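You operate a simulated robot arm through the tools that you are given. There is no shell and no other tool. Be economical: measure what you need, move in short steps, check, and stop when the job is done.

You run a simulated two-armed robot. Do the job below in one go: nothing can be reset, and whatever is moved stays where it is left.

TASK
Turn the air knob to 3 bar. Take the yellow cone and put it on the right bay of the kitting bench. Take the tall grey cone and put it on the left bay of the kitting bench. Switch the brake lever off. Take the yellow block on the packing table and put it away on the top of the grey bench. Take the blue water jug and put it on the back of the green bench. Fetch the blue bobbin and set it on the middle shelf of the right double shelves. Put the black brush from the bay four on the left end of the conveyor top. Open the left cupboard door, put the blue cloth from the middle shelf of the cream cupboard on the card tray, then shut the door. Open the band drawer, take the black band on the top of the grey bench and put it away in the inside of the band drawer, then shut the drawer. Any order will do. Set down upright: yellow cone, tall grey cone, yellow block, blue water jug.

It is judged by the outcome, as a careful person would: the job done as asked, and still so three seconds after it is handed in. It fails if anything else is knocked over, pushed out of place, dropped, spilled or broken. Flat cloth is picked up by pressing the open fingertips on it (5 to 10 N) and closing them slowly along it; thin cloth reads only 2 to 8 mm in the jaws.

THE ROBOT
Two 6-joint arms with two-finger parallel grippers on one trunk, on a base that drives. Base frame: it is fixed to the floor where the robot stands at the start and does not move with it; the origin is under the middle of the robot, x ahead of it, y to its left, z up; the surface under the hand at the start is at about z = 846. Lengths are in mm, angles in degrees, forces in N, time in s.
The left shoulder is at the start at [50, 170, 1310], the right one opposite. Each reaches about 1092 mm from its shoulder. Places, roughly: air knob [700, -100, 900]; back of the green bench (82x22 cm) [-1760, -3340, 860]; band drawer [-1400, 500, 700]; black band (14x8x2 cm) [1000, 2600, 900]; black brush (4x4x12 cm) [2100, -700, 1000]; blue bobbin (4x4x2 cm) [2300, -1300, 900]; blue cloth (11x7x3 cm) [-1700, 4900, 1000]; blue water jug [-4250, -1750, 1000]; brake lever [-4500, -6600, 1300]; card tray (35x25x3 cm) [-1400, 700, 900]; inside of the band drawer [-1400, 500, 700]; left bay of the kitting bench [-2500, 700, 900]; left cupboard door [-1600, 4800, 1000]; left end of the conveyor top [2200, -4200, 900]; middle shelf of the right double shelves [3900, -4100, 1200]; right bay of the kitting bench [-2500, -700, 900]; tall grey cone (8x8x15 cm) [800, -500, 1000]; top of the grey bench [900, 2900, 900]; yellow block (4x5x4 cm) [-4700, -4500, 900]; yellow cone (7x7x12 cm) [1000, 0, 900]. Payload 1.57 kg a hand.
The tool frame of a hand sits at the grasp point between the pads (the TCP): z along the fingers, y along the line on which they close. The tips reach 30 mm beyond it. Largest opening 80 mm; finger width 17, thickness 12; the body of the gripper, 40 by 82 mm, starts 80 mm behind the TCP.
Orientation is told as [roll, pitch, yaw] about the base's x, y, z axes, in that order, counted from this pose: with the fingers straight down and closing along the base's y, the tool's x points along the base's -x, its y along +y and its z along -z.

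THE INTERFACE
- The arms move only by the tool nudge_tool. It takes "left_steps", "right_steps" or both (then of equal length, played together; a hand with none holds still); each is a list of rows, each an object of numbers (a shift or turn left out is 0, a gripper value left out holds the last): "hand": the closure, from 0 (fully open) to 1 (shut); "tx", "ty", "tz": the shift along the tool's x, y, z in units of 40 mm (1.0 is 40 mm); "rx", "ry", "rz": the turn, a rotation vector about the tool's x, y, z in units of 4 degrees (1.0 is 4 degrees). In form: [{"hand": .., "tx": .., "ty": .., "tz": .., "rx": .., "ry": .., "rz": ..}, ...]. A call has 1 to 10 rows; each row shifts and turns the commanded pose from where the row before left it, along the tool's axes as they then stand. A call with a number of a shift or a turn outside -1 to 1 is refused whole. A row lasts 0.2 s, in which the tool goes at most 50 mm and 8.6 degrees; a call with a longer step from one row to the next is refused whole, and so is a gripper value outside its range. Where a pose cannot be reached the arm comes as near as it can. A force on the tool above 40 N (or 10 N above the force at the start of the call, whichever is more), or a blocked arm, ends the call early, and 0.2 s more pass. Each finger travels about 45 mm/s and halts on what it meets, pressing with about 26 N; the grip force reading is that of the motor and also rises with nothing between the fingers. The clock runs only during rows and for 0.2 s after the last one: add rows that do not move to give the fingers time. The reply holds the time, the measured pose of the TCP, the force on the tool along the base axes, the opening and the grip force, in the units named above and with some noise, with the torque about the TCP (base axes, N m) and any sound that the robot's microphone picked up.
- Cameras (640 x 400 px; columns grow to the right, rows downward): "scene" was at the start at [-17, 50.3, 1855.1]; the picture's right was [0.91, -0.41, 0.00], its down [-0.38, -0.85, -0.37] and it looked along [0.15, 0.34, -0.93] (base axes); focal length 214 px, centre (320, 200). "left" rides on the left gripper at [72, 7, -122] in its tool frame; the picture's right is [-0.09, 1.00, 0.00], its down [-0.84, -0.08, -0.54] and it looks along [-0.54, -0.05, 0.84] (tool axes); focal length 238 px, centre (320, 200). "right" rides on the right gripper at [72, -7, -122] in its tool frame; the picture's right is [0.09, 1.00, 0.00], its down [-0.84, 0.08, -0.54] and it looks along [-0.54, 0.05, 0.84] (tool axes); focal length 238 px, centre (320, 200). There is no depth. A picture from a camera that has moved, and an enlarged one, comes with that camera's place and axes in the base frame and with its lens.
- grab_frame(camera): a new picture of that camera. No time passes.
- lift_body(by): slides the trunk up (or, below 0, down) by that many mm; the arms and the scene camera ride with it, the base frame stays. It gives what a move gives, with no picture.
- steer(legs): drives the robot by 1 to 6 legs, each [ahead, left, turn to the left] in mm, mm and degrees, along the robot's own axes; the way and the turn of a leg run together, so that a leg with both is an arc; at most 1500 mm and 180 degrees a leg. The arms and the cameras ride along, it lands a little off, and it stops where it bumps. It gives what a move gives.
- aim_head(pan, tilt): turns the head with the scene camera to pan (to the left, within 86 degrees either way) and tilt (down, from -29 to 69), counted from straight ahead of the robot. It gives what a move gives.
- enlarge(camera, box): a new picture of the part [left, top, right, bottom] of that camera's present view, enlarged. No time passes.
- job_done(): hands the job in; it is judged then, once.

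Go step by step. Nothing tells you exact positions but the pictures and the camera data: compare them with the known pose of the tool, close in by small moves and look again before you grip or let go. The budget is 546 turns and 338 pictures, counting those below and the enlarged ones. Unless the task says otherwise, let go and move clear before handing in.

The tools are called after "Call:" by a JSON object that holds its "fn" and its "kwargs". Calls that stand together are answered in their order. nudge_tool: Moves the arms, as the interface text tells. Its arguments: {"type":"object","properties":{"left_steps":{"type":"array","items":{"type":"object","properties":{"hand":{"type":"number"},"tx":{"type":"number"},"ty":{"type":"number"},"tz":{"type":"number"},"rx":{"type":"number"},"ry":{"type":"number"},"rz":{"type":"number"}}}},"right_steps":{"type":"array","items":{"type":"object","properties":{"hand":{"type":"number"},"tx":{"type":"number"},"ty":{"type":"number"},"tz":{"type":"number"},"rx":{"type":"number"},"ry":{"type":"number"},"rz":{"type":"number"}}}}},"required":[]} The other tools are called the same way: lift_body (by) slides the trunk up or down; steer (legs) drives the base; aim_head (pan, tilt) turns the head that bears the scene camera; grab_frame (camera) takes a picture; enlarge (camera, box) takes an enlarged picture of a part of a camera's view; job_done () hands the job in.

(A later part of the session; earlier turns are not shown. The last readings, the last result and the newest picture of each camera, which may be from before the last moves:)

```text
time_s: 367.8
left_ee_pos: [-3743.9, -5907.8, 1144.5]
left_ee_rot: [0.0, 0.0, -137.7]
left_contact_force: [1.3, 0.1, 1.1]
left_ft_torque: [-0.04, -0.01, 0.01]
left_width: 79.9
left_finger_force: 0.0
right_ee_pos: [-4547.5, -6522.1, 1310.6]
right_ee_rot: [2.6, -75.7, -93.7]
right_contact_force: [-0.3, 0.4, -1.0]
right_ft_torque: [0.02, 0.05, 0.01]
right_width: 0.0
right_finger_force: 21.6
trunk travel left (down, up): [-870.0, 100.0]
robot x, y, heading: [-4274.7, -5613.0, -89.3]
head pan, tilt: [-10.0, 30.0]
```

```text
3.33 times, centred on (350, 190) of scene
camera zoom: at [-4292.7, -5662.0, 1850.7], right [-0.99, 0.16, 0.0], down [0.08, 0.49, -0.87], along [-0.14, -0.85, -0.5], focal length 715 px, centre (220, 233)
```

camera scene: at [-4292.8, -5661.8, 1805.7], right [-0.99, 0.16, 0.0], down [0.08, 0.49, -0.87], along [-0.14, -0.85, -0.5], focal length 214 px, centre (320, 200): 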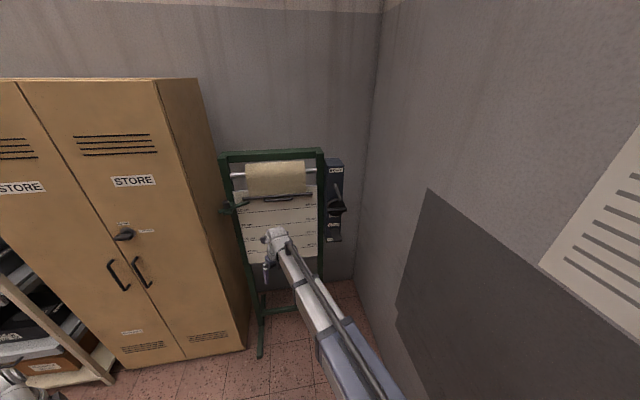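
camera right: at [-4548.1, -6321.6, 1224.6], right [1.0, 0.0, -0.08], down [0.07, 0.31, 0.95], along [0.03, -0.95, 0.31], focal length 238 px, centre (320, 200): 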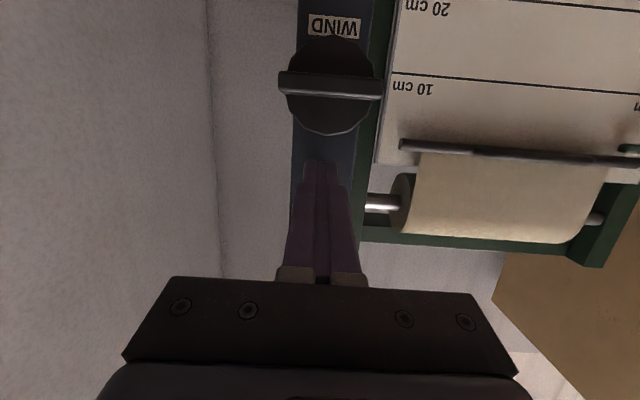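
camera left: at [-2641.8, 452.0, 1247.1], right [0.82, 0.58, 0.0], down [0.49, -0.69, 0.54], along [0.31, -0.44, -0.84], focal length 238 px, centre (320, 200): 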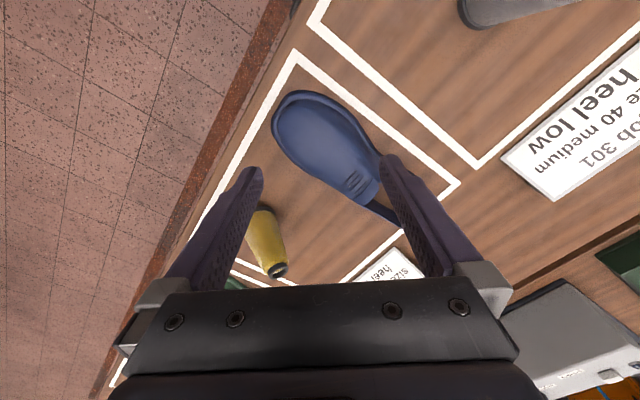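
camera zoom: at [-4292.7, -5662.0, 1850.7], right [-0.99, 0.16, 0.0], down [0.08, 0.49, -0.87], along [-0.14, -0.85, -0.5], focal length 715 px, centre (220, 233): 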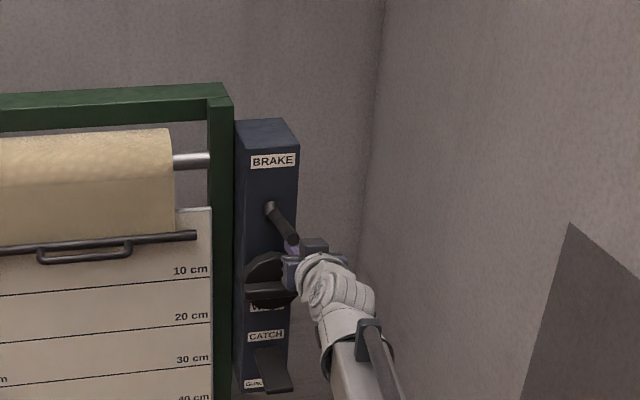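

The lever is rising with the fingers, lightly. Continuing up.

Call:
{"fn": "lift_body", "kwargs": {"by": 30}}

Call:
{"fn": "lift_body", "kwargs": {"by": 20}}

Call:
{"fn": "enlarge", "kwargs": {"camera": "scene", "box": [300, 130, 400, 250]}}

```text
time_s: 368.5
left_ee_pos: [-3745.0, -5907.2, 1173.5]
left_ee_rot: [0.0, -0.1, -137.8]
left_contact_force: [-0.1, 0.3, 0.2]
left_ft_torque: [0.02, -0.01, -0.02]
left_width: 80.0
left_finger_force: 0.1
right_ee_pos: [-4546.4, -6520.5, 1340.3]
right_ee_rot: [2.7, -75.6, -93.7]
right_contact_force: [0.0, -0.1, 0.8]
right_ft_torque: [0.01, -0.02, -0.01]
right_width: 0.4
right_finger_force: 21.1
trunk travel left (down, up): [-900.0, 70.0]
robot x, y, heading: [-4275.2, -5610.9, -89.3]
head pan, tilt: [-10.0, 30.0]
```

```text
time_s: 369.2
left_ee_pos: [-3744.8, -5907.7, 1195.1]
left_ee_rot: [0.0, 0.0, -137.6]
left_contact_force: [0.3, 0.6, -0.7]
left_ft_torque: [0.04, 0.0, -0.02]
left_width: 80.1
left_finger_force: 0.2
right_ee_pos: [-4546.5, -6521.1, 1359.7]
right_ee_rot: [2.7, -75.6, -93.7]
right_contact_force: [-0.7, -0.2, 0.0]
right_ft_torque: [-0.01, 0.02, 0.0]
right_width: 0.3
right_finger_force: 21.5
trunk travel left (down, up): [-920.0, 50.0]
robot x, y, heading: [-4277.9, -5609.9, -89.3]
head pan, tilt: [-10.0, 30.0]
```

```text
3.33 times, centred on (350, 190) of scene
camera zoom: at [-4292.7, -5662.2, 1900.7], right [-0.99, 0.16, 0.0], down [0.08, 0.49, -0.87], along [-0.14, -0.85, -0.5], focal length 715 px, centre (220, 233)
```

zoom: 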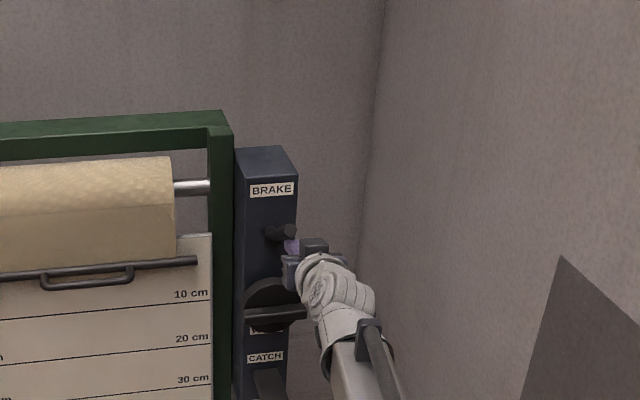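

Call:
{"fn": "lift_body", "kwargs": {"by": 45}}

Call:
{"fn": "enlarge", "kwargs": {"camera": "scene", "box": [300, 130, 400, 250]}}

```text
time_s: 369.6
left_ee_pos: [-3745.7, -5909.1, 1206.8]
left_ee_rot: [-0.2, 0.0, -137.8]
left_contact_force: [0.0, 1.0, 0.1]
left_ft_torque: [0.01, -0.01, -0.01]
left_width: 79.9
left_finger_force: 0.0
right_ee_pos: [-4546.3, -6520.0, 1365.3]
right_ee_rot: [1.8, -74.3, -92.5]
right_contact_force: [-1.8, -1.0, -19.6]
right_ft_torque: [0.63, 0.17, -0.07]
right_width: 0.3
right_finger_force: 21.7
trunk travel left (down, up): [-931.0, 39.0]
robot x, y, heading: [-4278.7, -5611.5, -89.2]
head pan, tilt: [-10.0, 30.0]
stopped: the force on the tool passed its limit at 55 N (the readings are from after the stop); the commanded pose is now the measured one
```

```text
3.33 times, centred on (350, 190) of scene
camera zoom: at [-4293.7, -5664.5, 1912.0], right [-0.99, 0.16, 0.0], down [0.08, 0.49, -0.87], along [-0.14, -0.85, -0.5], focal length 715 px, centre (220, 233)
```

zoom: 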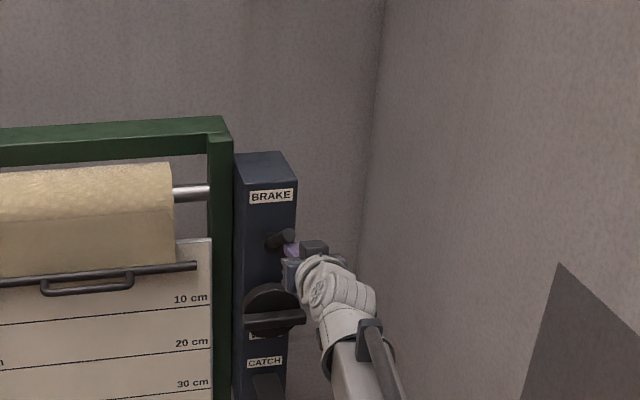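

It reached the upper stop. I'll ease off, withdraw, and see whether it stays up.

Call:
{"fn": "lift_body", "kwargs": {"by": -15}}

Call:
{"fn": "nudge_tool", "kwargs": {"right_steps": [{"tz": -0.85, "tx": 0.22}, {"tz": -0.85, "tx": 0.22}, {"tz": -0.85, "tx": 0.22}, {"tz": -0.85, "tx": 0.22}, {"tz": -0.85, "tx": 0.22}]}}

Call:
{"fn": "enlarge", "kwargs": {"camera": "scene", "box": [300, 130, 400, 250]}}

Call:
{"fn": "grab_frame", "kwargs": {"camera": "right"}}

```text
time_s: 370.3
left_ee_pos: [-3744.6, -5907.9, 1191.1]
left_ee_rot: [0.0, 0.0, -137.8]
left_contact_force: [-0.6, -0.1, -1.0]
left_ft_torque: [0.03, 0.02, 0.0]
left_width: 79.8
left_finger_force: 0.0
right_ee_pos: [-4545.9, -6519.9, 1352.0]
right_ee_rot: [1.9, -74.7, -92.6]
right_contact_force: [0.5, 0.2, -0.1]
right_ft_torque: [0.01, -0.01, 0.02]
right_width: 0.1
right_finger_force: 21.6
trunk travel left (down, up): [-916.0, 54.0]
robot x, y, heading: [-4277.5, -5610.5, -89.4]
head pan, tilt: [-10.0, 30.0]
```

```text
time_s: 371.5
left_ee_pos: [-3745.0, -5906.8, 1190.6]
left_ee_rot: [0.0, 0.0, -137.7]
left_contact_force: [0.2, -0.4, 0.2]
left_ft_torque: [0.01, -0.01, 0.03]
left_width: 79.8
left_finger_force: 0.1
right_ee_pos: [-4544.6, -6341.1, 1353.6]
right_ee_rot: [2.0, -74.7, -92.6]
right_contact_force: [-0.1, 0.3, -0.2]
right_ft_torque: [0.02, 0.01, -0.01]
right_width: 0.0
right_finger_force: 21.5
trunk travel left (down, up): [-916.0, 54.0]
robot x, y, heading: [-4276.5, -5611.1, -89.2]
head pan, tilt: [-10.0, 30.0]
```

```text
3.33 times, centred on (350, 190) of scene
camera zoom: at [-4292.7, -5660.9, 1897.3], right [-0.99, 0.16, 0.0], down [0.08, 0.49, -0.87], along [-0.14, -0.85, -0.5], focal length 715 px, centre (220, 233)
```

zoom: 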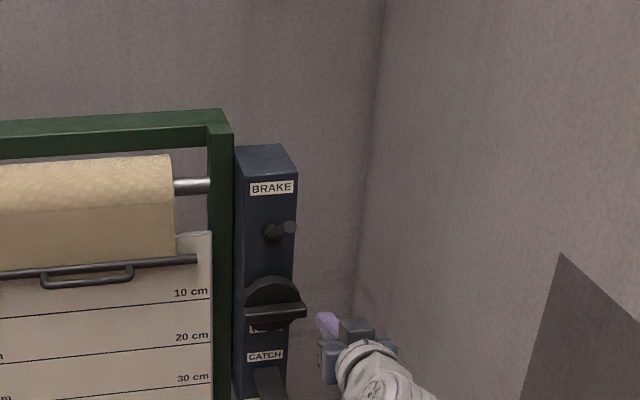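

```text
178 pictures are left
camera right: at [-4549.2, -6205.2, 1315.8], right [1.0, 0.01, -0.08], down [0.07, 0.3, 0.95], along [0.03, -0.95, 0.3], focal length 238 px, centre (320, 200)
```

right: 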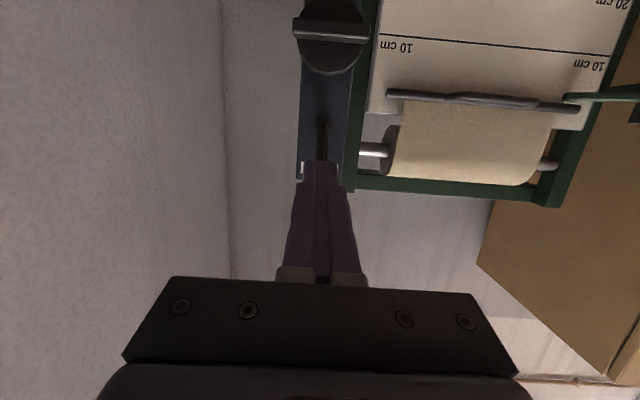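

The lever stays up. Now I'll return the right hand to fingers-down and tuck it, then go for the yellow block from the table's far end.

Call:
{"fn": "nudge_tool", "kwargs": {"right_steps": [{"ry": 1, "hand": 0.5}, {"ry": 1, "hand": 0}, {"ry": 1}, {"ry": 1}, {"ry": 1}, {"ry": 1}, {"ry": 1}, {"ry": 1}, {"ry": 1}, {"ry": 1}]}}

Call:
{"fn": "nudge_tool", "kwargs": {"right_steps": [{"ry": 1}, {"ry": 1}, {"ry": 1}, {"ry": 1}, {"ry": 1}, {"ry": 1}, {"ry": 1}, {"ry": 1}, {"ry": 0.7}, {"tx": 0.9}]}}

Call:
{"fn": "nudge_tool", "kwargs": {"right_steps": [{"tx": 0.95}, {"tx": 0.95}, {"tx": 0.95}, {"tx": 0.95}, {"tx": 0.95}, {"tx": 0.95}, {"tx": 0.95}]}}

Call:
{"fn": "steer", "kwargs": {"legs": [[0, 750, 0], [0, 0, 180]]}}

Call:
{"fn": "aim_head", "kwargs": {"pan": 45, "tilt": 30}}

Call:
{"fn": "grab_frame", "kwargs": {"camera": "scene"}}

```text
time_s: 373.7
left_ee_pos: [-3745.3, -5908.0, 1191.7]
left_ee_rot: [0.1, 0.0, -137.8]
left_contact_force: [-0.2, -0.1, -0.2]
left_ft_torque: [0.02, -0.02, -0.01]
left_width: 80.0
left_finger_force: 0.1
right_ee_pos: [-4543.4, -6344.2, 1230.0]
right_ee_rot: [0.7, -34.6, -91.1]
right_contact_force: [0.5, -0.3, 0.3]
right_ft_torque: [0.0, -0.01, 0.05]
right_width: 80.0
right_finger_force: 0.0
right hand out of reach, approached as far as the arm can: row 1, 2, 3, 4, 5, 6, 7, 8, 9, 10
trunk travel left (down, up): [-916.0, 54.0]
robot x, y, heading: [-4278.2, -5608.8, -89.3]
head pan, tilt: [-10.0, 30.0]
```

```text
time_s: 375.9
left_ee_pos: [-3744.1, -5907.6, 1191.7]
left_ee_rot: [0.1, 0.0, -137.7]
left_contact_force: [-0.1, 0.0, 0.2]
left_ft_torque: [0.0, 0.04, 0.01]
left_width: 79.9
left_finger_force: 0.0
right_ee_pos: [-4541.3, -6305.8, 1191.9]
right_ee_rot: [0.4, 0.2, -90.8]
right_contact_force: [0.0, 0.2, -1.0]
right_ft_torque: [-0.03, 0.0, 0.03]
right_width: 79.9
right_finger_force: 0.0
right hand out of reach, approached as far as the arm can: row 1, 2, 3, 4, 5, 7
trunk travel left (down, up): [-916.0, 54.0]
robot x, y, heading: [-4278.5, -5607.2, -89.5]
head pan, tilt: [-10.0, 30.0]
```

```text
time_s: 377.5
left_ee_pos: [-3745.9, -5907.2, 1191.2]
left_ee_rot: [-0.1, 0.0, -137.7]
left_contact_force: [1.0, -0.2, -0.1]
left_ft_torque: [0.02, 0.01, 0.0]
left_width: 79.9
left_finger_force: 0.0
right_ee_pos: [-4541.4, -6057.9, 1191.6]
right_ee_rot: [0.4, 0.2, -90.7]
right_contact_force: [-0.2, -0.9, -0.6]
right_ft_torque: [0.01, 0.02, 0.02]
right_width: 79.7
right_finger_force: 0.0
right hand out of reach, approached as far as the arm can: row 6, 7
trunk travel left (down, up): [-916.0, 54.0]
robot x, y, heading: [-4272.4, -5613.2, -89.2]
head pan, tilt: [-10.0, 30.0]
```

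```text
time_s: 389.2
left_ee_pos: [-4080.4, -5365.9, 1191.4]
left_ee_rot: [0.0, 0.0, 48.6]
left_contact_force: [-0.2, 0.0, 0.3]
left_ft_torque: [0.05, 0.0, 0.01]
left_width: 79.8
left_finger_force: 0.1
right_ee_pos: [-3304.9, -5126.7, 1190.0]
right_ee_rot: [0.5, 0.2, 95.6]
right_contact_force: [0.2, 0.5, 0.2]
right_ft_torque: [0.01, -0.01, -0.01]
right_width: 79.9
right_finger_force: 0.2
trunk travel left (down, up): [-916.0, 54.0]
robot x, y, heading: [-3519.5, -5601.1, 97.1]
head pan, tilt: [-10.0, 30.0]
```

```text
time_s: 390.4
left_ee_pos: [-4079.3, -5364.9, 1191.3]
left_ee_rot: [0.1, 0.1, 48.7]
left_contact_force: [-0.3, 1.1, 0.4]
left_ft_torque: [-0.02, 0.01, 0.03]
left_width: 80.2
left_finger_force: 0.0
right_ee_pos: [-3303.8, -5126.6, 1191.4]
right_ee_rot: [0.5, 0.2, 95.6]
right_contact_force: [0.9, -0.2, 0.5]
right_ft_torque: [0.0, 0.01, 0.02]
right_width: 80.0
right_finger_force: 0.0
trunk travel left (down, up): [-916.0, 54.0]
robot x, y, heading: [-3521.4, -5602.0, 97.1]
head pan, tilt: [45.0, 30.0]
```

```text
177 pictures are left
camera scene: at [-3584.7, -5587.2, 1897.2], right [0.62, 0.79, 0.0], down [0.39, -0.31, -0.87], along [-0.68, 0.53, -0.5], focal length 214 px, centre (320, 200)
```

scene: 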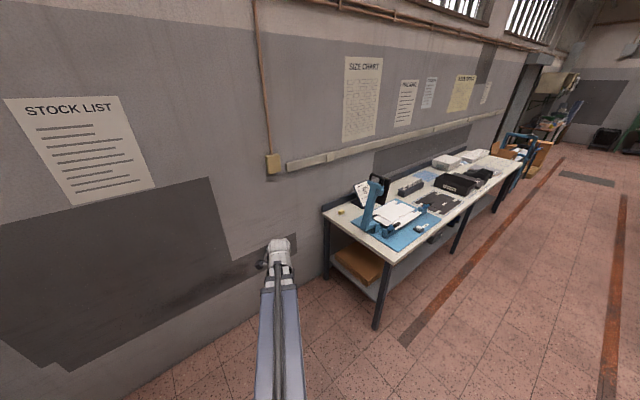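

Call:
{"fn": "enlarge", "kwargs": {"camera": "scene", "box": [310, 160, 450, 260]}}

```text
4.00 times, centred on (380, 210) of scene
camera zoom: at [-3584.7, -5587.2, 1897.2], right [0.62, 0.79, 0.0], down [0.39, -0.31, -0.87], along [-0.68, 0.53, -0.5], focal length 858 px, centre (80, 160)
```

zoom: 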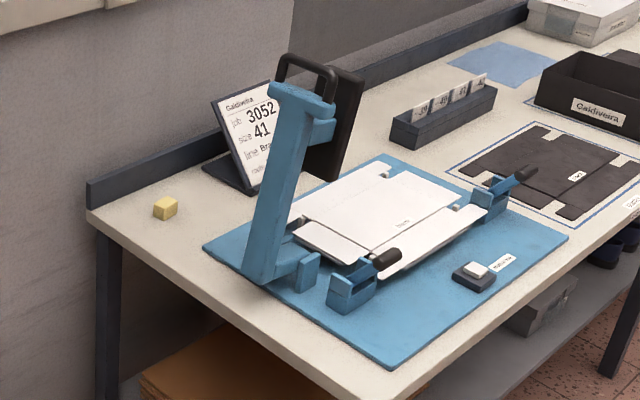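

The yellow block sits at about [-4702,-4481] near the wall end of the packing table. I'll bring the left hand in front of me and approach from the table's end.

Call:
{"fn": "nudge_tool", "kwargs": {"left_steps": [{"tx": -1, "ty": -0.17}, {"tx": -1, "ty": -0.17}, {"tx": -1, "ty": -0.17}, {"tx": -1, "ty": -0.17}, {"tx": -1, "ty": -0.17}, {"tx": -1, "ty": -0.17}, {"tx": -1, "ty": -0.17}, {"tx": -1, "ty": -0.17}, {"tx": -1, "ty": -0.17}, {"tx": -1, "ty": -0.17}]}}

Call:
{"fn": "nudge_tool", "kwargs": {"left_steps": [{"rz": -1}, {"rz": -1}, {"rz": -1}, {"rz": -1}, {"rz": -1}, {"rz": -1}, {"rz": -1}, {"rz": -1}, {"rz": -1}, {"rz": -1}]}}

Call:
{"fn": "steer", "kwargs": {"legs": [[0, 0, -7.1], [0, 960, 0]]}}

Call:
{"fn": "grab_frame", "kwargs": {"camera": "left"}}

```text
time_s: 392.6
left_ee_pos: [-3768.1, -5109.7, 1190.0]
left_ee_rot: [0.0, 0.1, 48.6]
left_contact_force: [-1.1, -0.4, 0.0]
left_ft_torque: [0.03, 0.02, 0.03]
left_width: 80.0
left_finger_force: 0.1
left hand out of reach, approached as far as the arm can: row 5, 8
right_ee_pos: [-3303.8, -5127.0, 1190.0]
right_ee_rot: [0.5, 0.2, 95.5]
right_contact_force: [0.2, 0.0, -0.3]
right_ft_torque: [0.0, 0.0, -0.02]
right_width: 80.1
right_finger_force: 0.1
trunk travel left (down, up): [-916.0, 54.0]
robot x, y, heading: [-3520.0, -5598.3, 97.3]
head pan, tilt: [45.0, 30.0]
```

```text
time_s: 394.8
left_ee_pos: [-3765.7, -5108.3, 1191.0]
left_ee_rot: [-0.1, 0.1, 88.8]
left_contact_force: [0.4, -0.7, 0.7]
left_ft_torque: [-0.01, 0.02, -0.03]
left_width: 80.0
left_finger_force: 0.0
right_ee_pos: [-3304.4, -5127.9, 1190.5]
right_ee_rot: [0.5, 0.1, 95.6]
right_contact_force: [-0.3, 0.6, -0.2]
right_ft_torque: [0.0, 0.0, 0.01]
right_width: 79.8
right_finger_force: 0.1
trunk travel left (down, up): [-916.0, 54.0]
robot x, y, heading: [-3515.3, -5602.9, 96.9]
head pan, tilt: [45.0, 30.0]
```

```text
time_s: 400.4
left_ee_pos: [-4663.2, -5072.8, 1191.2]
left_ee_rot: [0.0, -0.1, 80.8]
left_contact_force: [1.3, 0.4, -0.8]
left_ft_torque: [0.01, 0.01, -0.02]
left_width: 79.8
left_finger_force: 0.1
right_ee_pos: [-4209.4, -5154.3, 1190.6]
right_ee_rot: [0.5, 0.2, 87.8]
right_contact_force: [0.0, -0.4, 0.2]
right_ft_torque: [0.0, 0.0, -0.01]
right_width: 79.7
right_finger_force: 0.1
trunk travel left (down, up): [-916.0, 54.0]
robot x, y, heading: [-4482.6, -5597.7, 89.4]
head pan, tilt: [45.0, 30.0]
```

```text
175 pictures are left
camera left: at [-4682.3, -5141.8, 1312.7], right [-0.97, 0.25, 0.0], down [0.21, 0.81, 0.54], along [0.14, 0.52, -0.84], focal length 238 px, centre (320, 200)
```

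left: 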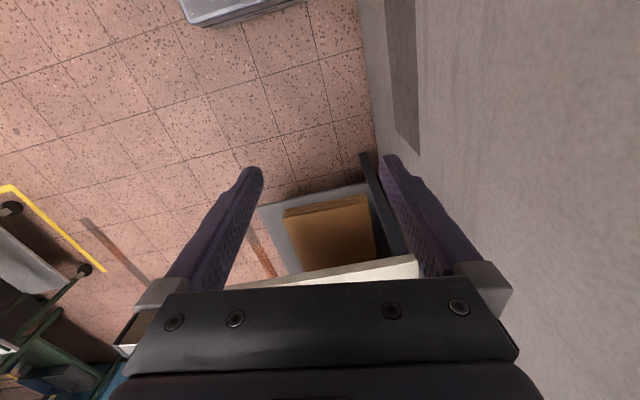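

Call:
{"fn": "steer", "kwargs": {"legs": [[340, 0, 0.6]]}}

Call:
{"fn": "nudge_tool", "kwargs": {"left_steps": [{"tx": -0.9}, {"tx": -0.9}, {"tx": -0.9}, {"tx": -0.9}]}}

Call:
{"fn": "grab_frame", "kwargs": {"camera": "left"}}

```text
time_s: 402.6
left_ee_pos: [-4668.7, -4740.5, 1190.1]
left_ee_rot: [0.0, 0.0, 81.7]
left_contact_force: [-0.1, 0.2, 0.5]
left_ft_torque: [-0.03, 0.01, 0.01]
left_width: 79.9
left_finger_force: 0.0
right_ee_pos: [-4212.4, -4814.8, 1191.6]
right_ee_rot: [0.4, 0.3, 88.7]
right_contact_force: [-0.7, 0.4, -1.2]
right_ft_torque: [0.0, 0.0, 0.0]
right_width: 80.1
right_finger_force: 0.0
trunk travel left (down, up): [-916.0, 54.0]
robot x, y, heading: [-4482.5, -5260.1, 89.9]
head pan, tilt: [45.0, 30.0]
```

```text
time_s: 403.6
left_ee_pos: [-4649.7, -4600.3, 1190.9]
left_ee_rot: [0.0, 0.2, 81.7]
left_contact_force: [-0.1, 0.0, 0.1]
left_ft_torque: [0.01, -0.04, 0.02]
left_width: 80.0
left_finger_force: 0.1
right_ee_pos: [-4212.6, -4816.1, 1191.7]
right_ee_rot: [0.6, 0.3, 88.6]
right_contact_force: [-0.3, -0.2, 0.5]
right_ft_torque: [-0.05, 0.01, 0.01]
right_width: 79.8
right_finger_force: 0.1
trunk travel left (down, up): [-916.0, 54.0]
robot x, y, heading: [-4480.8, -5260.9, 90.1]
head pan, tilt: [45.0, 30.0]
```

```text
174 pictures are left
camera left: at [-4667.6, -4669.5, 1312.4], right [-0.97, 0.24, 0.0], down [0.2, 0.82, 0.54], along [0.13, 0.53, -0.84], focal length 238 px, centre (320, 200)
```

left: 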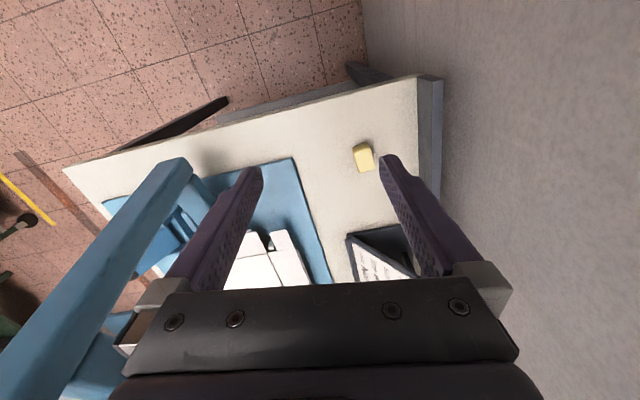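

Call:
{"fn": "nudge_tool", "kwargs": {"left_steps": [{"tx": -0.76, "ty": 0.46}, {"tx": -0.76, "ty": 0.46}, {"tx": -0.76, "ty": 0.47}, {"tx": -0.76, "ty": 0.47}]}}

Call:
{"fn": "lift_body", "kwargs": {"by": -160}}

Call:
{"fn": "grab_frame", "kwargs": {"camera": "left"}}

Call:
{"fn": "grab_frame", "kwargs": {"camera": "scene"}}

```text
time_s: 404.6
left_ee_pos: [-4706.3, -4471.4, 1190.4]
left_ee_rot: [0.0, 0.1, 81.7]
left_contact_force: [0.0, 0.0, -0.3]
left_ft_torque: [-0.02, 0.0, -0.02]
left_width: 79.9
left_finger_force: 0.0
right_ee_pos: [-4212.5, -4817.0, 1191.7]
right_ee_rot: [0.4, 0.3, 88.6]
right_contact_force: [-0.5, 0.0, 0.3]
right_ft_torque: [-0.03, 0.0, 0.03]
right_width: 79.9
right_finger_force: 0.0
trunk travel left (down, up): [-916.0, 54.0]
robot x, y, heading: [-4481.5, -5260.6, 90.2]
head pan, tilt: [45.0, 30.0]
```

```text
time_s: 406.4
left_ee_pos: [-4705.4, -4471.9, 1031.1]
left_ee_rot: [0.0, 0.0, 81.7]
left_contact_force: [-0.5, -0.1, -0.3]
left_ft_torque: [-0.02, -0.02, 0.02]
left_width: 80.2
left_finger_force: 0.1
right_ee_pos: [-4212.3, -4815.9, 1030.3]
right_ee_rot: [0.6, 0.2, 88.8]
right_contact_force: [0.1, -0.4, -0.2]
right_ft_torque: [0.01, 0.05, -0.05]
right_width: 79.9
right_finger_force: 0.0
trunk travel left (down, up): [-756.0, 214.0]
robot x, y, heading: [-4476.0, -5262.7, 90.1]
head pan, tilt: [45.0, 30.0]
```

```text
173 pictures are left
camera left: at [-4723.9, -4540.4, 1152.9], right [-0.97, 0.24, 0.0], down [0.2, 0.82, 0.54], along [0.13, 0.53, -0.84], focal length 238 px, centre (320, 200)
```

left: 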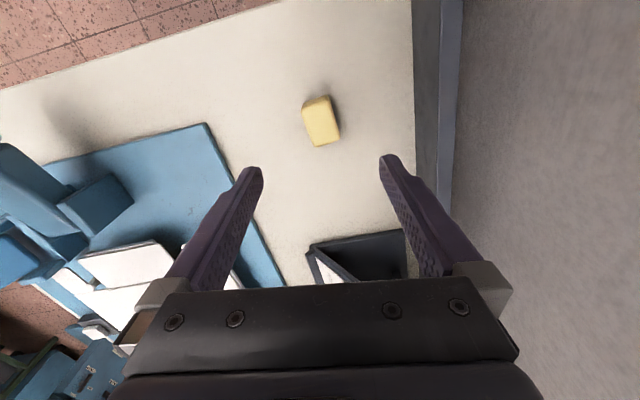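

```text
172 pictures are left
camera scene: at [-4545.6, -5239.0, 1737.3], right [0.71, 0.71, 0.0], down [0.35, -0.35, -0.87], along [-0.61, 0.61, -0.5], focal length 214 px, centre (320, 200)
```

scene: 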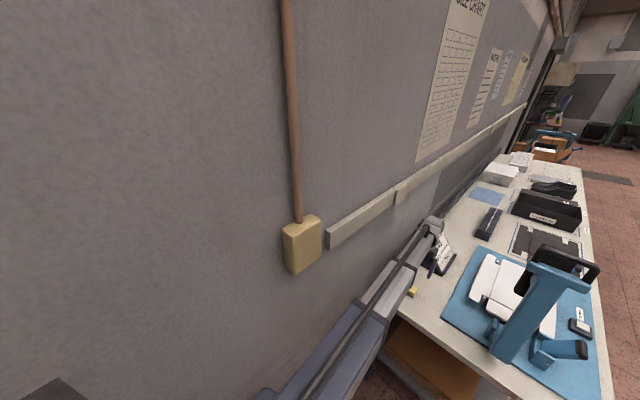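

Call:
{"fn": "nudge_tool", "kwargs": {"left_steps": [{"rz": -1}, {"rz": -1}, {"rz": -0.75}, {"ty": 0.05, "tx": -0.08}]}}

Call:
{"fn": "lift_body", "kwargs": {"by": -100}}

Call:
{"fn": "grab_frame", "kwargs": {"camera": "left"}}

```text
time_s: 407.4
left_ee_pos: [-4708.7, -4468.0, 1030.2]
left_ee_rot: [0.0, 0.0, 92.7]
left_contact_force: [-0.7, 0.2, -0.6]
left_ft_torque: [0.04, -0.02, 0.0]
left_width: 79.8
left_finger_force: 0.1
right_ee_pos: [-4212.3, -4816.1, 1030.9]
right_ee_rot: [0.5, 0.3, 88.7]
right_contact_force: [-0.1, -0.4, -0.2]
right_ft_torque: [-0.02, -0.03, 0.0]
right_width: 79.8
right_finger_force: 0.1
trunk travel left (down, up): [-756.0, 214.0]
robot x, y, heading: [-4481.1, -5263.6, 89.9]
head pan, tilt: [45.0, 30.0]
```

```text
time_s: 408.8
left_ee_pos: [-4709.3, -4468.6, 931.8]
left_ee_rot: [0.0, 0.0, 92.7]
left_contact_force: [0.4, 0.3, -0.5]
left_ft_torque: [0.0, 0.03, 0.0]
left_width: 80.1
left_finger_force: 0.1
right_ee_pos: [-4211.4, -4816.5, 932.1]
right_ee_rot: [0.5, 0.2, 88.7]
right_contact_force: [-0.5, 0.0, -0.5]
right_ft_torque: [0.0, 0.0, 0.0]
right_width: 79.8
right_finger_force: 0.1
trunk travel left (down, up): [-656.0, 314.0]
robot x, y, heading: [-4483.4, -5259.7, 90.1]
head pan, tilt: [45.0, 30.0]
```

```text
171 pictures are left
camera left: at [-4712.6, -4539.4, 1052.9], right [-1.0, 0.05, 0.0], down [0.04, 0.84, 0.54], along [0.02, 0.54, -0.84], focal length 238 px, centre (320, 200)
```

left: 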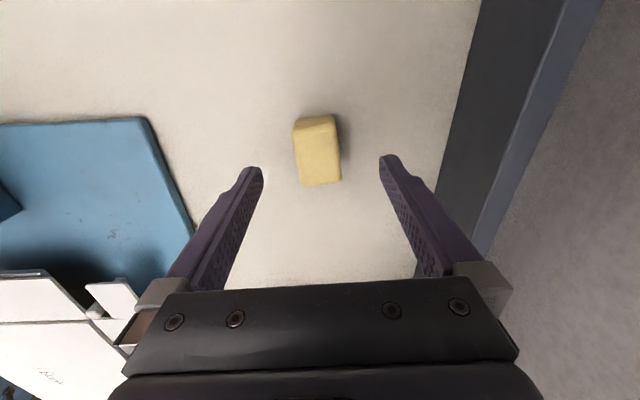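

Call:
{"fn": "nudge_tool", "kwargs": {"left_steps": [{"tx": 0.12}]}}

Call:
{"fn": "lift_body", "kwargs": {"by": -46}}

Call:
{"fn": "nudge_tool", "kwargs": {"left_steps": [{"hand": 0.2}, {"hand": 0.4}, {"hand": 0.6}, {"hand": 0.8}, {"hand": 0.9}, {}]}}

Call:
{"fn": "grab_frame", "kwargs": {"camera": "left"}}

```text
time_s: 409.2
left_ee_pos: [-4707.8, -4471.8, 930.9]
left_ee_rot: [0.1, -0.1, 92.6]
left_contact_force: [1.0, -0.4, -0.3]
left_ft_torque: [0.0, -0.04, -0.02]
left_width: 79.9
left_finger_force: 0.0
right_ee_pos: [-4212.4, -4815.9, 931.6]
right_ee_rot: [0.5, 0.2, 88.7]
right_contact_force: [-0.5, -0.1, 0.1]
right_ft_torque: [0.01, -0.02, -0.03]
right_width: 80.2
right_finger_force: 0.1
trunk travel left (down, up): [-656.0, 314.0]
robot x, y, heading: [-4480.3, -5259.2, 90.3]
head pan, tilt: [45.0, 30.0]
```

```text
time_s: 410.0
left_ee_pos: [-4707.1, -4470.6, 885.5]
left_ee_rot: [0.1, -0.1, 92.7]
left_contact_force: [0.6, -0.3, 0.5]
left_ft_torque: [-0.02, -0.02, -0.02]
left_width: 79.8
left_finger_force: 0.1
right_ee_pos: [-4212.2, -4816.0, 884.4]
right_ee_rot: [0.5, 0.2, 88.7]
right_contact_force: [0.2, 0.0, 0.7]
right_ft_torque: [-0.01, 0.02, -0.01]
right_width: 79.8
right_finger_force: 0.0
trunk travel left (down, up): [-610.0, 360.0]
robot x, y, heading: [-4482.1, -5258.2, 89.9]
head pan, tilt: [45.0, 30.0]
```

```text
time_s: 411.4
left_ee_pos: [-4708.1, -4471.4, 885.5]
left_ee_rot: [0.0, 0.0, 92.6]
left_contact_force: [0.5, 1.0, 0.3]
left_ft_torque: [-0.01, -0.05, 0.01]
left_width: 33.5
left_finger_force: 26.0
right_ee_pos: [-4212.4, -4816.1, 885.1]
right_ee_rot: [0.5, 0.3, 88.7]
right_contact_force: [0.5, 0.4, 0.3]
right_ft_torque: [0.03, 0.04, 0.02]
right_width: 79.9
right_finger_force: 0.0
trunk travel left (down, up): [-610.0, 360.0]
robot x, y, heading: [-4483.8, -5261.0, 90.3]
head pan, tilt: [45.0, 30.0]
```

```text
170 pictures are left
camera left: at [-4712.0, -4543.1, 1006.8], right [-1.0, 0.05, 0.0], down [0.04, 0.84, 0.54], along [0.02, 0.54, -0.84], focal length 238 px, centre (320, 200)
```

left: 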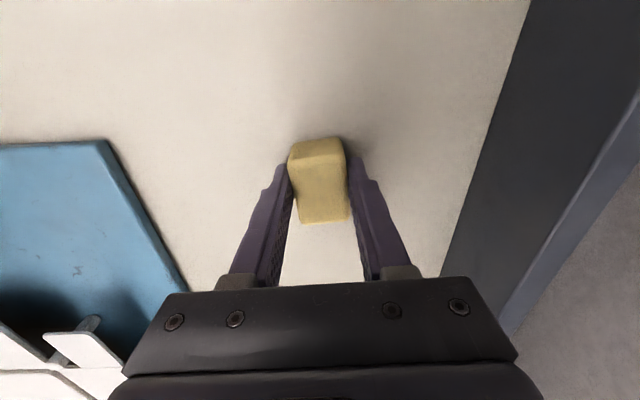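

The block is gripped. I'll lift it, draw back, and start the long drive toward the grey bench.

Call:
{"fn": "lift_body", "kwargs": {"by": 250}}

Call:
{"fn": "nudge_tool", "kwargs": {"left_steps": [{"tx": 0.9}, {"tx": 0.9}, {"tx": 0.9}, {"tx": 0.9}, {"tx": 0.9}, {"tx": 0.9}, {"tx": 0.9}]}}

Call:
{"fn": "steer", "kwargs": {"legs": [[-250, 0, 0], [0, -1080, 0], [1500, 0, 0], [1400, 0, 0], [1400, 0, 0]]}}

```text
time_s: 414.0
left_ee_pos: [-4707.5, -4471.2, 1134.7]
left_ee_rot: [0.0, 0.0, 92.7]
left_contact_force: [0.0, -0.2, -0.7]
left_ft_torque: [0.0, 0.0, 0.0]
left_width: 33.3
left_finger_force: 26.4
right_ee_pos: [-4212.3, -4816.4, 1134.4]
right_ee_rot: [0.5, 0.3, 88.7]
right_contact_force: [0.6, -0.6, 0.4]
right_ft_torque: [-0.04, -0.05, 0.01]
right_width: 80.2
right_finger_force: 0.0
trunk travel left (down, up): [-860.0, 110.0]
robot x, y, heading: [-4483.2, -5259.5, 90.0]
head pan, tilt: [45.0, 30.0]
```

```text
time_s: 415.6
left_ee_pos: [-4696.3, -4724.0, 1135.3]
left_ee_rot: [0.0, 0.0, 92.8]
left_contact_force: [0.2, 0.2, -0.1]
left_ft_torque: [0.0, -0.04, 0.01]
left_width: 33.1
left_finger_force: 25.9
right_ee_pos: [-4212.4, -4817.4, 1135.6]
right_ee_rot: [0.5, 0.2, 88.7]
right_contact_force: [0.1, 0.5, -0.2]
right_ft_torque: [-0.02, -0.03, 0.02]
right_width: 80.1
right_finger_force: 0.0
trunk travel left (down, up): [-860.0, 110.0]
robot x, y, heading: [-4479.8, -5262.4, 90.1]
head pan, tilt: [45.0, 30.0]
```

```text
time_s: 442.7
left_ee_pos: [-3556.1, -706.8, 1135.1]
left_ee_rot: [0.0, 0.0, 91.7]
left_contact_force: [0.9, -0.1, -0.7]
left_ft_torque: [0.02, -0.01, 0.01]
left_width: 32.8
left_finger_force: 26.3
right_ee_pos: [-3072.5, -808.1, 1135.8]
right_ee_rot: [0.4, 0.3, 87.7]
right_contact_force: [0.4, 0.2, 0.0]
right_ft_torque: [-0.03, 0.01, -0.02]
right_width: 80.0
right_finger_force: 0.2
trunk travel left (down, up): [-860.0, 110.0]
robot x, y, heading: [-3351.7, -1247.3, 89.1]
head pan, tilt: [45.0, 30.0]
```

Call:
{"fn": "steer", "kwargs": {"legs": [[1400, 0, 0.9], [1380, 0, 0], [0, 0, -90], [1400, 0, 0], [1400, 0, 0]]}}

Call:
{"fn": "aim_head", "kwargs": {"pan": 45, "tilt": 30}}

Call:
{"fn": "grab_frame", "kwargs": {"camera": "scene"}}

```text
time_s: 473.4
left_ee_pos: [2.0, 2037.3, 1134.7]
left_ee_rot: [0.1, 0.1, 6.6]
left_contact_force: [0.8, 0.6, -1.1]
left_ft_torque: [0.01, -0.02, 0.03]
left_width: 33.0
left_finger_force: 26.0
right_ee_pos: [-57.5, 1546.5, 1134.8]
right_ee_rot: [0.6, 0.2, 2.7]
right_contact_force: [0.1, 0.6, 0.2]
right_ft_torque: [0.0, -0.02, -0.01]
right_width: 79.9
right_finger_force: 0.1
trunk travel left (down, up): [-860.0, 110.0]
robot x, y, heading: [-518.7, 1783.3, 4.1]
head pan, tilt: [45.0, 30.0]
```

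```text
time_s: 474.0
left_ee_pos: [1.8, 2036.8, 1135.2]
left_ee_rot: [0.0, 0.0, 6.7]
left_contact_force: [-0.8, -0.6, 0.0]
left_ft_torque: [0.0, 0.01, 0.04]
left_width: 32.7
left_finger_force: 26.1
right_ee_pos: [-57.7, 1546.9, 1134.4]
right_ee_rot: [0.5, 0.3, 2.7]
right_contact_force: [0.4, 0.8, 0.0]
right_ft_torque: [0.01, 0.0, 0.05]
right_width: 79.8
right_finger_force: 0.1
trunk travel left (down, up): [-860.0, 110.0]
robot x, y, heading: [-518.7, 1782.1, 4.5]
head pan, tilt: [45.0, 30.0]
```

```text
169 pictures are left
camera scene: at [-500.8, 1847.7, 1841.2], right [0.76, -0.65, 0.0], down [-0.33, -0.38, -0.87], along [0.57, 0.65, -0.5], focal length 214 px, centre (320, 200)
```

scene: 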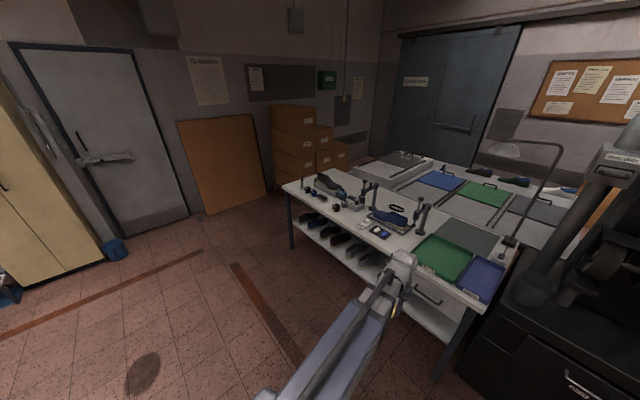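

The grey-white bench with tools is ahead on the left. I'll enlarge it to find the band and a free spot.

Call:
{"fn": "enlarge", "kwargs": {"camera": "scene", "box": [270, 140, 550, 320]}}

```text
2.22 times, centred on (410, 230) of scene
camera zoom: at [-500.8, 1847.7, 1841.2], right [0.76, -0.65, 0.0], down [-0.33, -0.38, -0.87], along [0.57, 0.65, -0.5], focal length 477 px, centre (120, 133)
```

zoom: 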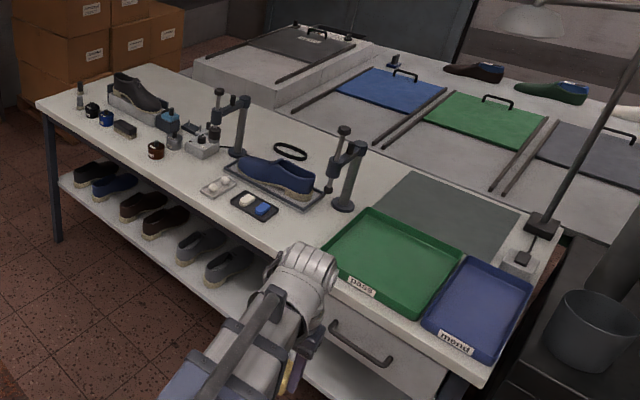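

The black band is a ring lying at about [1009,2585]. A free white spot for the block is near [700,2330]. I'll drive up to the bench front.

Call:
{"fn": "steer", "kwargs": {"legs": [[0, 0, -4.4], [0, 370, 0], [420, 0, 0]]}}

Call:
{"fn": "aim_head", "kwargs": {"pan": 10, "tilt": 45}}

Call:
{"fn": "grab_frame", "kwargs": {"camera": "scene"}}

```text
time_s: 479.0
left_ee_pos: [440.4, 2369.2, 1135.4]
left_ee_rot: [-0.1, 0.2, 2.4]
left_contact_force: [1.0, 0.6, -0.3]
left_ft_torque: [0.03, 0.04, -0.03]
left_width: 32.7
left_finger_force: 25.3
right_ee_pos: [345.2, 1885.0, 1135.1]
right_ee_rot: [0.6, 0.2, -1.6]
right_contact_force: [-0.1, -1.0, -0.6]
right_ft_torque: [-0.02, 0.02, -0.01]
right_width: 80.2
right_finger_force: 0.1
trunk travel left (down, up): [-860.0, 110.0]
robot x, y, heading: [-98.4, 2155.0, -0.0]
head pan, tilt: [45.0, 30.0]
```

```text
time_s: 480.0
left_ee_pos: [439.9, 2369.4, 1134.7]
left_ee_rot: [-0.1, 0.0, 2.5]
left_contact_force: [0.7, 0.5, -0.3]
left_ft_torque: [0.04, -0.04, -0.01]
left_width: 33.1
left_finger_force: 26.2
right_ee_pos: [344.4, 1884.5, 1135.2]
right_ee_rot: [0.5, 0.3, -1.5]
right_contact_force: [0.5, 0.5, -0.5]
right_ft_torque: [0.0, -0.03, -0.02]
right_width: 80.0
right_finger_force: 0.2
trunk travel left (down, up): [-860.0, 110.0]
robot x, y, heading: [-100.0, 2158.0, 0.1]
head pan, tilt: [10.0, 45.0]
```

```text
167 pictures are left
camera scene: at [-59.7, 2167.5, 1818.6], right [0.17, -0.98, 0.0], down [-0.7, -0.12, -0.71], along [0.7, 0.12, -0.71], focal length 214 px, centre (320, 200)
```

scene: 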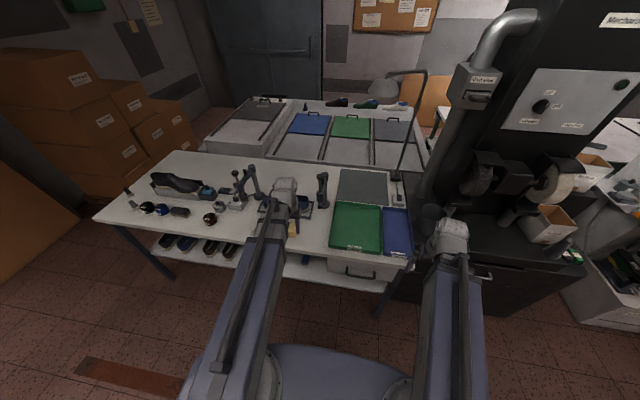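

Call:
{"fn": "nudge_tool", "kwargs": {"left_steps": [{"tx": -0.9}, {"tx": -0.9}, {"tx": -0.9}]}}

Call:
{"fn": "grab_frame", "kwargs": {"camera": "left"}}

```text
time_s: 480.8
left_ee_pos: [548.7, 2374.7, 1134.0]
left_ee_rot: [0.0, 0.1, 2.4]
left_contact_force: [-0.3, -0.3, -0.5]
left_ft_torque: [-0.01, 0.02, 0.02]
left_width: 33.0
left_finger_force: 25.8
right_ee_pos: [344.5, 1885.0, 1135.2]
right_ee_rot: [0.5, 0.3, -1.6]
right_contact_force: [0.2, -0.5, 0.2]
right_ft_torque: [0.01, 0.01, -0.04]
right_width: 80.1
right_finger_force: 0.0
trunk travel left (down, up): [-860.0, 110.0]
robot x, y, heading: [-99.4, 2154.2, -0.2]
head pan, tilt: [10.0, 45.0]
```

```text
166 pictures are left
camera left: at [475.7, 2378.3, 1256.3], right [0.05, 1.0, 0.0], down [0.84, -0.04, 0.54], along [0.54, -0.03, -0.84], focal length 238 px, centre (320, 200)
```

left: 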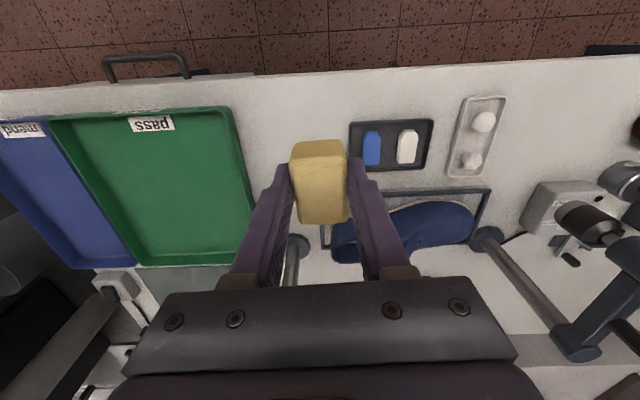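

Free white strip between the green tray and the card plate: I'll set the block at about [610,2326].

Call:
{"fn": "nudge_tool", "kwargs": {"left_steps": [{"tx": -0.74, "ty": -0.65}, {"tx": -0.74, "ty": -0.65}]}}

Call:
{"fn": "lift_body", "kwargs": {"by": -215}}

Call:
{"fn": "grab_frame", "kwargs": {"camera": "left"}}

```text
time_s: 481.4
left_ee_pos: [605.5, 2323.3, 1135.0]
left_ee_rot: [0.1, 0.1, 2.6]
left_contact_force: [-0.1, 0.5, -0.3]
left_ft_torque: [-0.01, 0.01, 0.0]
left_width: 33.2
left_finger_force: 26.2
right_ee_pos: [343.4, 1885.3, 1135.3]
right_ee_rot: [0.4, 0.4, -1.5]
right_contact_force: [-0.5, -0.6, 0.0]
right_ft_torque: [-0.02, 0.0, -0.02]
right_width: 79.9
right_finger_force: 0.0
trunk travel left (down, up): [-860.0, 110.0]
robot x, y, heading: [-100.0, 2156.0, 0.1]
head pan, tilt: [10.0, 45.0]
```

```text
time_s: 483.7
left_ee_pos: [605.3, 2323.3, 921.1]
left_ee_rot: [0.0, 0.0, 2.5]
left_contact_force: [1.0, 1.0, 0.0]
left_ft_torque: [0.02, -0.03, 0.02]
left_width: 32.8
left_finger_force: 26.2
right_ee_pos: [344.2, 1885.4, 918.7]
right_ee_rot: [0.5, 0.3, -1.5]
right_contact_force: [0.0, -0.4, -0.2]
right_ft_torque: [0.02, 0.02, 0.02]
right_width: 80.3
right_finger_force: 0.1
trunk travel left (down, up): [-645.0, 325.0]
robot x, y, heading: [-100.2, 2152.9, -0.1]
head pan, tilt: [10.0, 45.0]
```

```text
165 pictures are left
camera left: at [532.3, 2327.0, 1041.8], right [0.05, 1.0, 0.0], down [0.84, -0.04, 0.54], along [0.54, -0.03, -0.84], focal length 238 px, centre (320, 200)
```

left: 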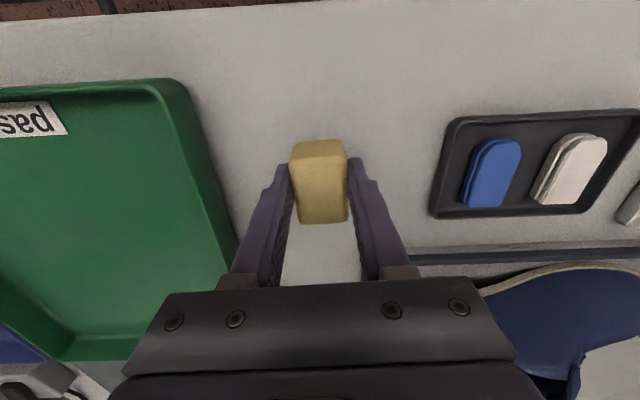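

Call:
{"fn": "lift_body", "kwargs": {"by": -20}}

Call:
{"fn": "lift_body", "kwargs": {"by": -8}}

Call:
{"fn": "lift_body", "kwargs": {"by": -6}}

```text
time_s: 484.4
left_ee_pos: [605.6, 2322.2, 899.7]
left_ee_rot: [0.0, 0.0, 2.5]
left_contact_force: [0.7, -0.9, -0.9]
left_ft_torque: [-0.04, 0.0, -0.01]
left_width: 33.0
left_finger_force: 26.4
right_ee_pos: [343.9, 1885.8, 899.9]
right_ee_rot: [0.5, 0.2, -1.5]
right_contact_force: [-0.3, 0.6, -0.3]
right_ft_torque: [0.04, 0.01, 0.03]
right_width: 80.1
right_finger_force: 0.0
trunk travel left (down, up): [-625.0, 345.0]
robot x, y, heading: [-99.9, 2152.8, 0.0]
head pan, tilt: [10.0, 45.0]
```

```text
time_s: 484.8
left_ee_pos: [605.2, 2323.2, 895.7]
left_ee_rot: [0.0, 0.0, 2.4]
left_contact_force: [-3.3, -1.2, 9.0]
left_ft_torque: [-0.04, 0.0, 0.03]
left_width: 33.0
left_finger_force: 25.7
right_ee_pos: [342.4, 1884.6, 895.0]
right_ee_rot: [0.5, 0.2, -1.6]
right_contact_force: [0.1, 0.0, 0.1]
right_ft_torque: [-0.03, 0.03, 0.0]
right_width: 79.8
right_finger_force: 0.1
trunk travel left (down, up): [-620.0, 350.0]
robot x, y, heading: [-100.1, 2152.6, -0.4]
head pan, tilt: [10.0, 45.0]
stopped: the force on the tool passed its limit at 45 N (the readings are from after the stop); the commanded pose is now the measured one
```

```text
time_s: 485.1
left_ee_pos: [605.3, 2322.9, 894.3]
left_ee_rot: [0.1, -0.2, 2.5]
left_contact_force: [-1.8, -0.2, 29.4]
left_ft_torque: [-0.05, 0.12, 0.02]
left_width: 32.7
left_finger_force: 25.9
right_ee_pos: [342.5, 1885.2, 894.2]
right_ee_rot: [0.6, 0.1, -1.5]
right_contact_force: [0.5, -0.6, -0.5]
right_ft_torque: [0.0, -0.01, -0.02]
right_width: 80.0
right_finger_force: 0.0
trunk travel left (down, up): [-618.0, 352.0]
robot x, y, heading: [-98.3, 2154.8, -0.3]
head pan, tilt: [10.0, 45.0]
stopped: the force on the tool passed its limit at 45 N (the readings are from after the stop); the commanded pose is now the measured one
```

The block is down on the bench. Releasing and rising.

Call:
{"fn": "nudge_tool", "kwargs": {"left_steps": [{"hand": 0.4}, {"hand": 0.15}, {"hand": 0}, {}]}}

Call:
{"fn": "lift_body", "kwargs": {"by": 220}}

Call:
{"fn": "grab_frame", "kwargs": {"camera": "left"}}

```text
time_s: 486.1
left_ee_pos: [606.3, 2324.2, 891.8]
left_ee_rot: [0.1, -0.1, 2.5]
left_contact_force: [0.3, 0.3, 0.2]
left_ft_torque: [0.01, 0.0, 0.01]
left_width: 80.0
left_finger_force: 0.1
right_ee_pos: [344.7, 1885.1, 892.4]
right_ee_rot: [0.5, 0.3, -1.5]
right_contact_force: [0.7, 0.5, -0.5]
right_ft_torque: [-0.01, -0.02, 0.0]
right_width: 80.0
right_finger_force: 0.1
trunk travel left (down, up): [-618.0, 352.0]
robot x, y, heading: [-106.5, 2158.2, -0.1]
head pan, tilt: [10.0, 45.0]
```

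```text
time_s: 488.5
left_ee_pos: [607.7, 2322.3, 1113.3]
left_ee_rot: [0.1, -0.2, 2.6]
left_contact_force: [1.1, 0.4, -1.3]
left_ft_torque: [-0.03, -0.01, -0.01]
left_width: 80.1
left_finger_force: 0.1
right_ee_pos: [343.9, 1884.6, 1112.7]
right_ee_rot: [0.6, 0.2, -1.5]
right_contact_force: [0.6, 0.1, -0.4]
right_ft_torque: [-0.01, -0.03, 0.01]
right_width: 79.9
right_finger_force: 0.1
trunk travel left (down, up): [-838.0, 132.0]
robot x, y, heading: [-100.1, 2155.0, -0.2]
head pan, tilt: [10.0, 45.0]
```

```text
164 pictures are left
camera left: at [533.3, 2327.2, 1234.2], right [0.05, 1.0, 0.0], down [0.84, -0.04, 0.54], along [0.54, -0.03, -0.84], focal length 238 px, centre (320, 200)
```

left: 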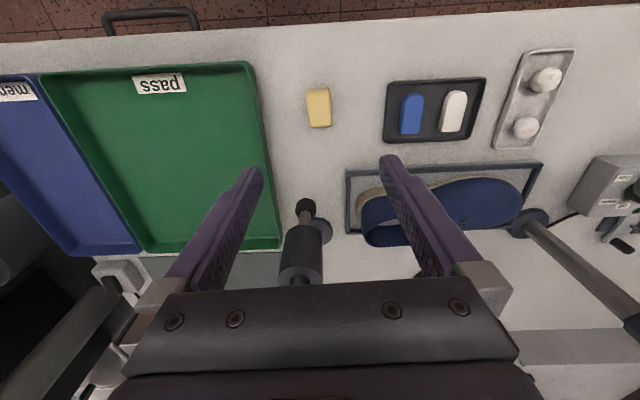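

The block stands well. For the band, I'll raise the trunk and shift so the left arm lines up between the two clamps.

Call:
{"fn": "lift_body", "kwargs": {"by": 110}}

Call:
{"fn": "steer", "kwargs": {"legs": [[0, 265, 0], [150, 0, 0]]}}

Call:
{"fn": "grab_frame", "kwargs": {"camera": "left"}}

Call:
{"fn": "grab_frame", "kwargs": {"camera": "scene"}}

```text
time_s: 489.9
left_ee_pos: [606.3, 2322.2, 1223.0]
left_ee_rot: [0.1, -0.1, 2.5]
left_contact_force: [0.4, -0.2, -0.8]
left_ft_torque: [-0.02, 0.0, -0.02]
left_width: 80.0
left_finger_force: 0.0
right_ee_pos: [343.6, 1884.4, 1222.1]
right_ee_rot: [0.5, 0.3, -1.5]
right_contact_force: [0.2, 0.1, 0.4]
right_ft_torque: [-0.02, -0.03, 0.01]
right_width: 80.0
right_finger_force: 0.0
trunk travel left (down, up): [-948.0, 22.0]
robot x, y, heading: [-97.0, 2158.2, -0.4]
head pan, tilt: [10.0, 45.0]
```

```text
time_s: 492.8
left_ee_pos: [759.0, 2588.3, 1222.2]
left_ee_rot: [0.2, 0.0, 2.5]
left_contact_force: [0.4, 0.0, -0.5]
left_ft_torque: [0.02, 0.01, -0.03]
left_width: 80.1
left_finger_force: 0.1
right_ee_pos: [498.9, 2149.9, 1221.7]
right_ee_rot: [0.5, 0.4, -1.5]
right_contact_force: [0.0, -0.3, 1.2]
right_ft_torque: [-0.02, 0.02, 0.0]
right_width: 80.2
right_finger_force: 0.1
trunk travel left (down, up): [-948.0, 22.0]
robot x, y, heading: [51.2, 2420.5, 0.0]
head pan, tilt: [10.0, 45.0]
```

```text
163 pictures are left
camera left: at [686.5, 2592.1, 1343.6], right [0.05, 1.0, 0.0], down [0.84, -0.04, 0.54], along [0.54, -0.03, -0.84], focal length 238 px, centre (320, 200)
```

left: 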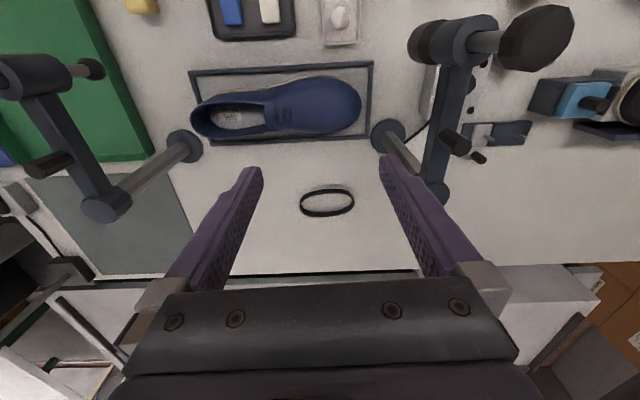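

```text
162 pictures are left
camera scene: at [94.2, 2432.4, 1906.3], right [0.17, -0.99, 0.0], down [-0.7, -0.12, -0.71], along [0.7, 0.12, -0.71], focal length 214 px, centre (320, 200)
```

scene: 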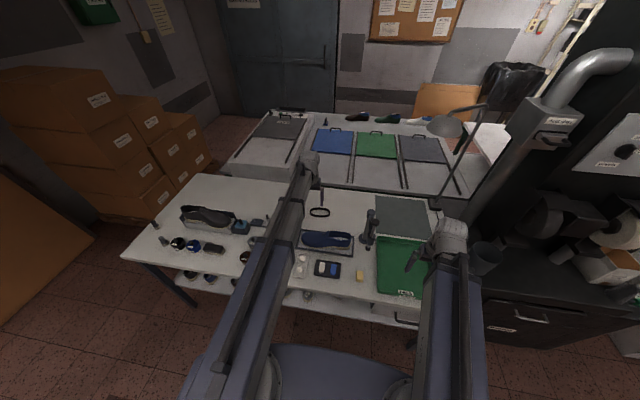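

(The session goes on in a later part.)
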